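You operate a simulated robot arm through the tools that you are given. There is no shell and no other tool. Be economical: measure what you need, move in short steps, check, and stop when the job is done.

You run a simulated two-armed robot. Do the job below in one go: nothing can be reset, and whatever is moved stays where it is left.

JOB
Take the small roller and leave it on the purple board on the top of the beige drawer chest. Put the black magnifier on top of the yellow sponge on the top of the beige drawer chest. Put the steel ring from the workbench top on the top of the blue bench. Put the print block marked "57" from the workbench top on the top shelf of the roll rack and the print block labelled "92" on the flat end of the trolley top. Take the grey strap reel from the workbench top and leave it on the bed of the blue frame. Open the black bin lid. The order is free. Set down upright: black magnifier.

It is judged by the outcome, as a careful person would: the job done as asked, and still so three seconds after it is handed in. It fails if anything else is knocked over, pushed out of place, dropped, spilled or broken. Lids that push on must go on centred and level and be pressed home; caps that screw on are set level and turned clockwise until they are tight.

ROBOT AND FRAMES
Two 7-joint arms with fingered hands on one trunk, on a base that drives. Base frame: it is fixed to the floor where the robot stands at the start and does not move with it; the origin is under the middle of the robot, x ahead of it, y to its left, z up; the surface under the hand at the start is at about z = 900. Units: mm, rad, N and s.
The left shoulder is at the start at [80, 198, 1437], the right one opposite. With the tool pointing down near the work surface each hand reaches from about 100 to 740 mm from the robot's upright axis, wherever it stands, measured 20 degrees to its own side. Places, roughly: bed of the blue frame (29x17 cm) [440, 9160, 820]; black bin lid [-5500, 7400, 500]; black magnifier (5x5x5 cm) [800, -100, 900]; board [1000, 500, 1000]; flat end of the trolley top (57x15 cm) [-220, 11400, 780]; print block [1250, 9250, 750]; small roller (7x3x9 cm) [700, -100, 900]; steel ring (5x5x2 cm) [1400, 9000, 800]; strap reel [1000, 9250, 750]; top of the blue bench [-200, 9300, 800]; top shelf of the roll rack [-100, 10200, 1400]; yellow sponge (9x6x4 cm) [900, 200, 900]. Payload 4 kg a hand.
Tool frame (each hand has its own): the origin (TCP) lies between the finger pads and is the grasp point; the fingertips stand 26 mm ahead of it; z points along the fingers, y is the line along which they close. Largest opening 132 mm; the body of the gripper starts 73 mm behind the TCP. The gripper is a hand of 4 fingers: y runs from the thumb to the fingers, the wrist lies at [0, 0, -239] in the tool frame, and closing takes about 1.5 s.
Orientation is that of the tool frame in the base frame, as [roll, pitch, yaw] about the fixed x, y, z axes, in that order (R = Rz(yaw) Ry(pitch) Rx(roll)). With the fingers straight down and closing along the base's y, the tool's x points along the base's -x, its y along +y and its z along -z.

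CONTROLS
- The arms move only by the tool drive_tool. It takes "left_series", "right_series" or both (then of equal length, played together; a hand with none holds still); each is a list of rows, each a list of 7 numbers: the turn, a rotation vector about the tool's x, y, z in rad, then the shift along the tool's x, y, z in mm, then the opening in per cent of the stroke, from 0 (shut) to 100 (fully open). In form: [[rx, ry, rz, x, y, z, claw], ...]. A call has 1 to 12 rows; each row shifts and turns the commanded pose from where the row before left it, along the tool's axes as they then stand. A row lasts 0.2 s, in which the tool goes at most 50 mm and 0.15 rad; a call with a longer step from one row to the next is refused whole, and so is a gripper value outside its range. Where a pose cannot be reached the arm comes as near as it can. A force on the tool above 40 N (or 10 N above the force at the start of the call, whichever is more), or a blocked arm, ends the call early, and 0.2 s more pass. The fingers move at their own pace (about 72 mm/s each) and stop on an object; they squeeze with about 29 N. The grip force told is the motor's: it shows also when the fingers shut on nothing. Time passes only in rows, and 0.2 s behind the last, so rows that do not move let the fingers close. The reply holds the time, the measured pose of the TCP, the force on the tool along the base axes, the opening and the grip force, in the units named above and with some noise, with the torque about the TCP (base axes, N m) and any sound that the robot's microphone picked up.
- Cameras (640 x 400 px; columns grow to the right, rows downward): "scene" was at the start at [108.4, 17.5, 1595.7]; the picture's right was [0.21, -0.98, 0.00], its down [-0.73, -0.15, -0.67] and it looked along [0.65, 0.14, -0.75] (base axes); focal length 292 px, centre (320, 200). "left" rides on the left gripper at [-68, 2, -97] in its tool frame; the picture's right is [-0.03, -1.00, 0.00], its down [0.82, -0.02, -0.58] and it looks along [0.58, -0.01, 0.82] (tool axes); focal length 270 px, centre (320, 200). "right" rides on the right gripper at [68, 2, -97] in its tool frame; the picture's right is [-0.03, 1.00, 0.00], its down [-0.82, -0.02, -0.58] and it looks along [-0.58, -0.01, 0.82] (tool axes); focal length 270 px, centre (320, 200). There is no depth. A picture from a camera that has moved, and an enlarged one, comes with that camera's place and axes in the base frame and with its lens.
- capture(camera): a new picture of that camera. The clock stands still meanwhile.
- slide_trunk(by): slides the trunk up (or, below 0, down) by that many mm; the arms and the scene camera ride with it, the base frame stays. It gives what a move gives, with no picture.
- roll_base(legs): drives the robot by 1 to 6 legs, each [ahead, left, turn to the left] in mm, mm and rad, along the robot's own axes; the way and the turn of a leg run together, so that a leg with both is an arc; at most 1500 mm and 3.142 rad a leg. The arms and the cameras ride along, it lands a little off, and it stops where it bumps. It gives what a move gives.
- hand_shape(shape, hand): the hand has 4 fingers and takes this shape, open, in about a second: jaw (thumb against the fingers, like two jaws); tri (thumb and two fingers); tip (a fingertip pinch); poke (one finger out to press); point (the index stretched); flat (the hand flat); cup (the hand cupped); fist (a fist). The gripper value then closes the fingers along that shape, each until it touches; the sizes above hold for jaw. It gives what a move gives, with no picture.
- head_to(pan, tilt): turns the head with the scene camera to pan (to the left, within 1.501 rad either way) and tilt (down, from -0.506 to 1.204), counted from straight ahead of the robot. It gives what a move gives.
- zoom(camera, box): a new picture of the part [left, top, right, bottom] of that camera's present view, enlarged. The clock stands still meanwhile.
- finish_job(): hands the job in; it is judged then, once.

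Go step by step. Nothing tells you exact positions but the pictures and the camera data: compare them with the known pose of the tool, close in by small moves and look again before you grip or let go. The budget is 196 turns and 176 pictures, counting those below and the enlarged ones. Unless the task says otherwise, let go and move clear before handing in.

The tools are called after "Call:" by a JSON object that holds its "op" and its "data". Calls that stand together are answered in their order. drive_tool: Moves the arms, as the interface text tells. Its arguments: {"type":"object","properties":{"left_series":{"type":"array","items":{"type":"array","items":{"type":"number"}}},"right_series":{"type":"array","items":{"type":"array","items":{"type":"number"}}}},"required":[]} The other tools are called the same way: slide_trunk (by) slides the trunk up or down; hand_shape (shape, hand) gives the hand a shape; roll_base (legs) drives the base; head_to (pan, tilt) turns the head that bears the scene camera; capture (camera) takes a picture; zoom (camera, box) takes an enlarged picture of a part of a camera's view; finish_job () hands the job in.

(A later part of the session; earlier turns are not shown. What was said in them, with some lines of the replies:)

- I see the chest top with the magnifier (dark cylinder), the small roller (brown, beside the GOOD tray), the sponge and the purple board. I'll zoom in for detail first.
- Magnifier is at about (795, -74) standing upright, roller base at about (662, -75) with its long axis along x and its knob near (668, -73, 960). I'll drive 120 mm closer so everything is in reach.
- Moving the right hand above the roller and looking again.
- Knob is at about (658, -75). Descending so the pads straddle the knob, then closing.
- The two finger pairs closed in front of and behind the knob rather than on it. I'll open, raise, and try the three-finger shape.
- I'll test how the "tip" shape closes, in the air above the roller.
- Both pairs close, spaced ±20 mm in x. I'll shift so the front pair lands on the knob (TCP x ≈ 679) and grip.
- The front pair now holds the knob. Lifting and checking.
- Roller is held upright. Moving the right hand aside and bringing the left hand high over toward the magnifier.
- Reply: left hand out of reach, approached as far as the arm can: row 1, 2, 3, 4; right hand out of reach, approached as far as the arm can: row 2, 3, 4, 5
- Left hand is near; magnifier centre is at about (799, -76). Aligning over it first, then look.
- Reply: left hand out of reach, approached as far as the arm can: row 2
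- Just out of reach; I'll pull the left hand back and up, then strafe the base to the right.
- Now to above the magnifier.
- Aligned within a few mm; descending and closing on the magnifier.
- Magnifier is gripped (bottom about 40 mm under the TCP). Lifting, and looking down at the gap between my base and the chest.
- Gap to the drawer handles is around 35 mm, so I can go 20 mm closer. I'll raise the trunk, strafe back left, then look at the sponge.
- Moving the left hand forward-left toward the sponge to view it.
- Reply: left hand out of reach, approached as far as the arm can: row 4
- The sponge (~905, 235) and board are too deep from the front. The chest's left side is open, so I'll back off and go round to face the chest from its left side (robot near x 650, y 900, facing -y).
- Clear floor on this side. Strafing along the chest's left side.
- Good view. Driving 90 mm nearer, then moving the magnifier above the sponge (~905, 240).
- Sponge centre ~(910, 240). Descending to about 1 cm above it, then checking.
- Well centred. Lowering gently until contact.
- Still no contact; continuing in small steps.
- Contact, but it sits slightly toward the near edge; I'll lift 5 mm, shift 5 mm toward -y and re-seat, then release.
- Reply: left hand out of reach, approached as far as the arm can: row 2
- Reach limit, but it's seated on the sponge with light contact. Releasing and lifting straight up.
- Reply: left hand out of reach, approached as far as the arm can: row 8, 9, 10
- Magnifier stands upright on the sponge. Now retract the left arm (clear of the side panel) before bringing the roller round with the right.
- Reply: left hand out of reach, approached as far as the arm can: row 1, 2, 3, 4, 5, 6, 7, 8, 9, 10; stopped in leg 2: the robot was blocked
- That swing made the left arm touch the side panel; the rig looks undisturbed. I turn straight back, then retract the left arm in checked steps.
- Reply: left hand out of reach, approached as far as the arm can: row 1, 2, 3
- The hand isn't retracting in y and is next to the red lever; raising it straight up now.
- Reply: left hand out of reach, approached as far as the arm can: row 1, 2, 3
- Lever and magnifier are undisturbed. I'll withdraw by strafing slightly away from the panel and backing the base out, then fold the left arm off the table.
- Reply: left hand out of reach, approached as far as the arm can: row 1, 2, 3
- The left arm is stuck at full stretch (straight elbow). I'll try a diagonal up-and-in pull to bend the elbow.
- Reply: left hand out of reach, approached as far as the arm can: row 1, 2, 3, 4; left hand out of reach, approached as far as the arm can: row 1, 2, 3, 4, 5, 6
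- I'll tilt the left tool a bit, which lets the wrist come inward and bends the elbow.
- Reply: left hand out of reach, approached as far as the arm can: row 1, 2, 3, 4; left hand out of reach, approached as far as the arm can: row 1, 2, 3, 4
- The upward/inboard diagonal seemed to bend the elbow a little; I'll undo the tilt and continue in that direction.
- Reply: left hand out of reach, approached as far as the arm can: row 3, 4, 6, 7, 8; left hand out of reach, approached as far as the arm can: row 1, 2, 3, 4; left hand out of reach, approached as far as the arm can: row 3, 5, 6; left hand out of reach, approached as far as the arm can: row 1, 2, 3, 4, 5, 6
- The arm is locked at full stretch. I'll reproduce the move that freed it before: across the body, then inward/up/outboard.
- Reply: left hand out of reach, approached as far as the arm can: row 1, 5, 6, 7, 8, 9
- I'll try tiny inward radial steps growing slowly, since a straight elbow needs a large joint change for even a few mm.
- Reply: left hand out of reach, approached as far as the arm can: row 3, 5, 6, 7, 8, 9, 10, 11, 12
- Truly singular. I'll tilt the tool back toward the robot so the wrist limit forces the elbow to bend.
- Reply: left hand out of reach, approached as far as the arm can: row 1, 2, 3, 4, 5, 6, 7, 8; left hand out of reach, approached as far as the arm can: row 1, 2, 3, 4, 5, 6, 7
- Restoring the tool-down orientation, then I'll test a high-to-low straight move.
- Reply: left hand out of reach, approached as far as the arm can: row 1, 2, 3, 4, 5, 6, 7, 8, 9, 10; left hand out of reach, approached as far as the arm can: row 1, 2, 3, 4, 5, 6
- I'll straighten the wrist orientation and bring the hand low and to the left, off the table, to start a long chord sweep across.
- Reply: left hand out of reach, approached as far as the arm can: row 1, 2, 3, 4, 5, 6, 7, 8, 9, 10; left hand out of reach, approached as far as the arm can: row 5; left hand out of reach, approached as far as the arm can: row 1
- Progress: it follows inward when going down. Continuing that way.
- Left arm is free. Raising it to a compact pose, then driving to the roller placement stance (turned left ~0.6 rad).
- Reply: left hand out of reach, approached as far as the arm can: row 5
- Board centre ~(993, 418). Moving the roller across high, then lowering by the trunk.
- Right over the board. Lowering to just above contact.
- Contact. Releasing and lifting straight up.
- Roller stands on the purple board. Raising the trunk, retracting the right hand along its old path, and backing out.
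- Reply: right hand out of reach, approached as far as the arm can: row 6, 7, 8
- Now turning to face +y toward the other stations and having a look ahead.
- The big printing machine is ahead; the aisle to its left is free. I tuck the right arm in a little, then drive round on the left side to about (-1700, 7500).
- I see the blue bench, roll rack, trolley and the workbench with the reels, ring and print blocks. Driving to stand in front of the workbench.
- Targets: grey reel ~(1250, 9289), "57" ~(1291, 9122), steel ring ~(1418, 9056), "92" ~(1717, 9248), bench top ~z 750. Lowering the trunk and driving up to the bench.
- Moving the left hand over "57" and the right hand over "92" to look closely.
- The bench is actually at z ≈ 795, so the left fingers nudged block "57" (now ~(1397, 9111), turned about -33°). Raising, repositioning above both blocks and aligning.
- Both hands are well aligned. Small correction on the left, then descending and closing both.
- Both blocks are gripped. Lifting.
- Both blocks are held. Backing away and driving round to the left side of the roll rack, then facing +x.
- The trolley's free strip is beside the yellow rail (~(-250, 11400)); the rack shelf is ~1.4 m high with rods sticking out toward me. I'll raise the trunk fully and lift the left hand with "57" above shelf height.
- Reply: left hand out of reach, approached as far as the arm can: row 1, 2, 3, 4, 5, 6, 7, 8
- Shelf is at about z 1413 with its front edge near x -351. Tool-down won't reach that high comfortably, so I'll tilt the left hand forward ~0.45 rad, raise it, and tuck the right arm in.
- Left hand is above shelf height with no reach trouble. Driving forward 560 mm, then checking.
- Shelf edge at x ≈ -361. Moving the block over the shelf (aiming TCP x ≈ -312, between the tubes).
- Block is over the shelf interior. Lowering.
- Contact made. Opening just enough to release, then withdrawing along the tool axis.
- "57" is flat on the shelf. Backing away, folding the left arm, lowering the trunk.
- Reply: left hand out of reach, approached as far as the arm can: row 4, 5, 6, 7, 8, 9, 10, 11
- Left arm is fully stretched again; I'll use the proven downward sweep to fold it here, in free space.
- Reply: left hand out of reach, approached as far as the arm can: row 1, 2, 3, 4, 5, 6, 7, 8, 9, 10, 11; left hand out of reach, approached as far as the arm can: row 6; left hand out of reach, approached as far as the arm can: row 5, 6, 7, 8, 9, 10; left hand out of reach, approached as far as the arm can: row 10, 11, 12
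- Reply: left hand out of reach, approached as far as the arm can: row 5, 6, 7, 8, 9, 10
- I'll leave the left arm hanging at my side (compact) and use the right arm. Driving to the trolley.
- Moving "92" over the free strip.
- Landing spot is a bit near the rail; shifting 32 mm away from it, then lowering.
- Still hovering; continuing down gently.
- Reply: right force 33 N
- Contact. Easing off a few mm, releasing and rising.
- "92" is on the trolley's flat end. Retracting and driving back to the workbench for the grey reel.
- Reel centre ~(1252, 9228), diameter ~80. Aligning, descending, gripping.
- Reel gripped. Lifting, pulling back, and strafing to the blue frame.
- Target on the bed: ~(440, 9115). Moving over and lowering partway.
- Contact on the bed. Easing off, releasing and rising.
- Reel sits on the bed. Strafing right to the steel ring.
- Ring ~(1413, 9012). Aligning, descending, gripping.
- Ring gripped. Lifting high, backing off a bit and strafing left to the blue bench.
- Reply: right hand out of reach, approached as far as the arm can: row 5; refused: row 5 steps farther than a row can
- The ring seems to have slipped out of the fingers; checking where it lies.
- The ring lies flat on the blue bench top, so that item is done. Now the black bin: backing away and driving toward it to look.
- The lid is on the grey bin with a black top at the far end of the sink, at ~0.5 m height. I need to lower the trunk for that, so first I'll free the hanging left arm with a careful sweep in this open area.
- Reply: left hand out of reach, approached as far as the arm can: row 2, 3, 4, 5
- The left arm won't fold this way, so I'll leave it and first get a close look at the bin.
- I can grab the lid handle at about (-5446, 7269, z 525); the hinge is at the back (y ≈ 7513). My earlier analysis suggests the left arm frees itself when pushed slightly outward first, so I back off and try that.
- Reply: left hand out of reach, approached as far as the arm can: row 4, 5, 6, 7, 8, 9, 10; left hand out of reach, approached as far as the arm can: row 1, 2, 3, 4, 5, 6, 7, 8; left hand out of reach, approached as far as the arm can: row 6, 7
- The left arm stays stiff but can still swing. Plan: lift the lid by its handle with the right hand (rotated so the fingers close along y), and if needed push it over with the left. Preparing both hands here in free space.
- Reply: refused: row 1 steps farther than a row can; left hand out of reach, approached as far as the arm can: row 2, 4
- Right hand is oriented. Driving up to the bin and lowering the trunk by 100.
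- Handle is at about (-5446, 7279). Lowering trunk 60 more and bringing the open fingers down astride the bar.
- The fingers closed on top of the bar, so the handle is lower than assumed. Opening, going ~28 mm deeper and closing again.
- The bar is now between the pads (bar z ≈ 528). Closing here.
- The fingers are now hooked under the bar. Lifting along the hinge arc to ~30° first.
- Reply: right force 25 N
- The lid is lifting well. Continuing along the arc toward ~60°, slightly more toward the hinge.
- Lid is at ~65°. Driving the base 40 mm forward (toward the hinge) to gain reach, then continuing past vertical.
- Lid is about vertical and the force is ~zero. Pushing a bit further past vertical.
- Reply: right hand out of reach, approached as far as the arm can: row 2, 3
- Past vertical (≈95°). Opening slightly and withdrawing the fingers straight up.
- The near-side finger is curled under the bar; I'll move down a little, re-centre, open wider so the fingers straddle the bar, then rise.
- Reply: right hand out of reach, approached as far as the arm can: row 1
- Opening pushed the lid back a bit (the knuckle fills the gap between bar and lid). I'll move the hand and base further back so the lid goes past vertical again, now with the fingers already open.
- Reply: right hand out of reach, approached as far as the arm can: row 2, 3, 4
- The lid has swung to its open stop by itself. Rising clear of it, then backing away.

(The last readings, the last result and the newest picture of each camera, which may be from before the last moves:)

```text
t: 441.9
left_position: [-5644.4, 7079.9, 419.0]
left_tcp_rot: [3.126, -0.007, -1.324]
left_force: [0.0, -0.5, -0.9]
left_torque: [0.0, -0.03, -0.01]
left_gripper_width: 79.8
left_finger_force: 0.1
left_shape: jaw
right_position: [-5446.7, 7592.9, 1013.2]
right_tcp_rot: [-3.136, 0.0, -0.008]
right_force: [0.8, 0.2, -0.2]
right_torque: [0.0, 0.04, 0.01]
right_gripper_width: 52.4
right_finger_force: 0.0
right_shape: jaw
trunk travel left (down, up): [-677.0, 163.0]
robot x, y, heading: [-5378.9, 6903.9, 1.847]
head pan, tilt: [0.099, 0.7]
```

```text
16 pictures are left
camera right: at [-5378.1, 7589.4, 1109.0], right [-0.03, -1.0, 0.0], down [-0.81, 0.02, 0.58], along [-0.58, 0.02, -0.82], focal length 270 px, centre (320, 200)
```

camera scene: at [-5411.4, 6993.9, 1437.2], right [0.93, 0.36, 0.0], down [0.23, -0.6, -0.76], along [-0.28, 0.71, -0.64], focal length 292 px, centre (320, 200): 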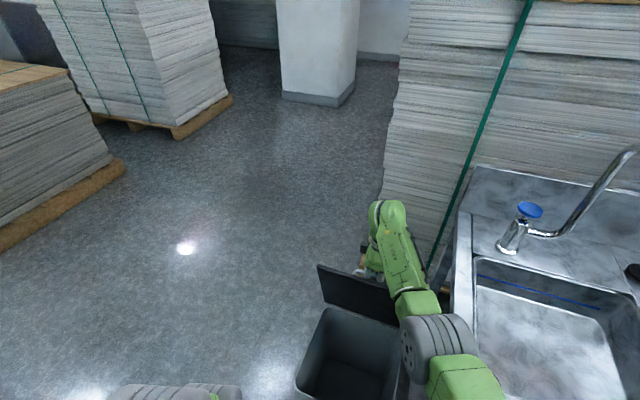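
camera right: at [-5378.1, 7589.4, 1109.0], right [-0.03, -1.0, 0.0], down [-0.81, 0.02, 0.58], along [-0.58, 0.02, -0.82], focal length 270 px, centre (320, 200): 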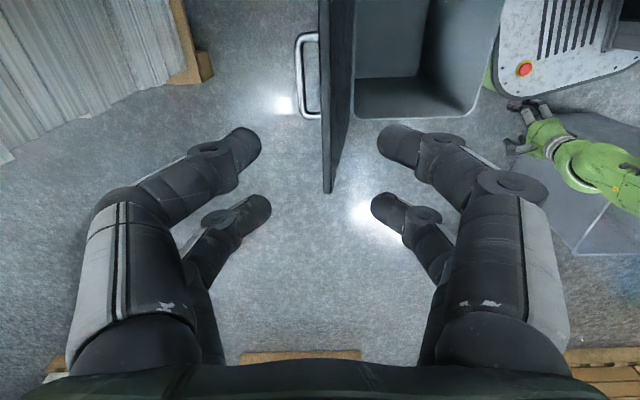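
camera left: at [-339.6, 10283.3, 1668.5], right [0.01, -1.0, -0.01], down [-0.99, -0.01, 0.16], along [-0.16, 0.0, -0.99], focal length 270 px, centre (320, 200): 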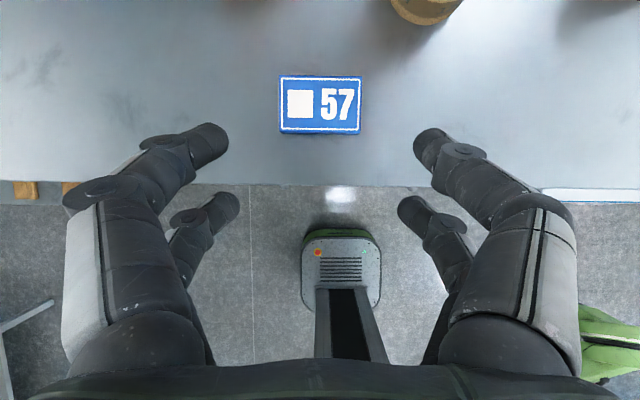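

The lid stays open. Backing the base straight away.

Call:
{"op": "roll_base", "data": {"legs": [[-420, 0, 0]]}}

Call:
{"op": "capture", "data": {"camera": "scene"}}

```text
t: 444.4
left_position: [-5531.8, 6679.4, 418.3]
left_tcp_rot: [3.125, -0.009, -1.326]
left_force: [0.2, -0.4, -0.2]
left_torque: [0.02, 0.0, 0.02]
left_gripper_width: 79.5
left_finger_force: 0.0
left_shape: jaw
right_position: [-5334.2, 7190.5, 1012.8]
right_tcp_rot: [-3.137, 0.003, -0.007]
right_force: [0.2, -0.3, 0.0]
right_torque: [0.0, -0.01, 0.05]
right_gripper_width: 52.3
right_finger_force: 0.1
right_shape: jaw
trunk travel left (down, up): [-677.0, 163.0]
robot x, y, heading: [-5264.3, 6505.0, 1.844]
head pan, tilt: [0.099, 0.7]
```

```text
15 pictures are left
camera scene: at [-5305.0, 6614.9, 1537.0], right [0.93, 0.36, 0.0], down [0.24, -0.6, -0.76], along [-0.28, 0.71, -0.65], focal length 292 px, centre (320, 200)
```

scene: 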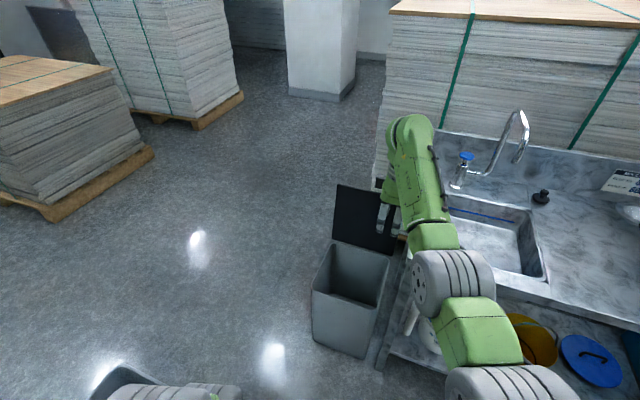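

All items are in place: the lid is open and both hands are clear.

Call:
{"op": "finish_job", "data": {}}

```text
The job is handed in.
```

I finished all seven parts of the job and handed it in, with both hands clear at the end. Three things along the way did not go cleanly.

**Where things ended up:**
- **Small roller:** on the purple board on the drawer chest.
- **Black magnifier:** standing upright on the yellow sponge.
- **Steel ring:** flat on the top of the blue bench.
- **Block "57":** flat on the top shelf of the roll rack.
- **Block "92":** on the flat end of the trolley top.
- **Grey strap reel:** on the bed of the blue frame.
- **Black bin lid:** open past vertical; it stayed open after I let go.

**What did not go cleanly:**
- **Steel ring:** it slipped out of the fingers above the blue bench and dropped onto it instead of being set down.
- **Left arm:** it touched the chest's side panel once and brushed the red lever on the blue machine. Neither looked moved afterwards.
- **Block "57":** the fingers nudged it across the workbench before I picked it up.
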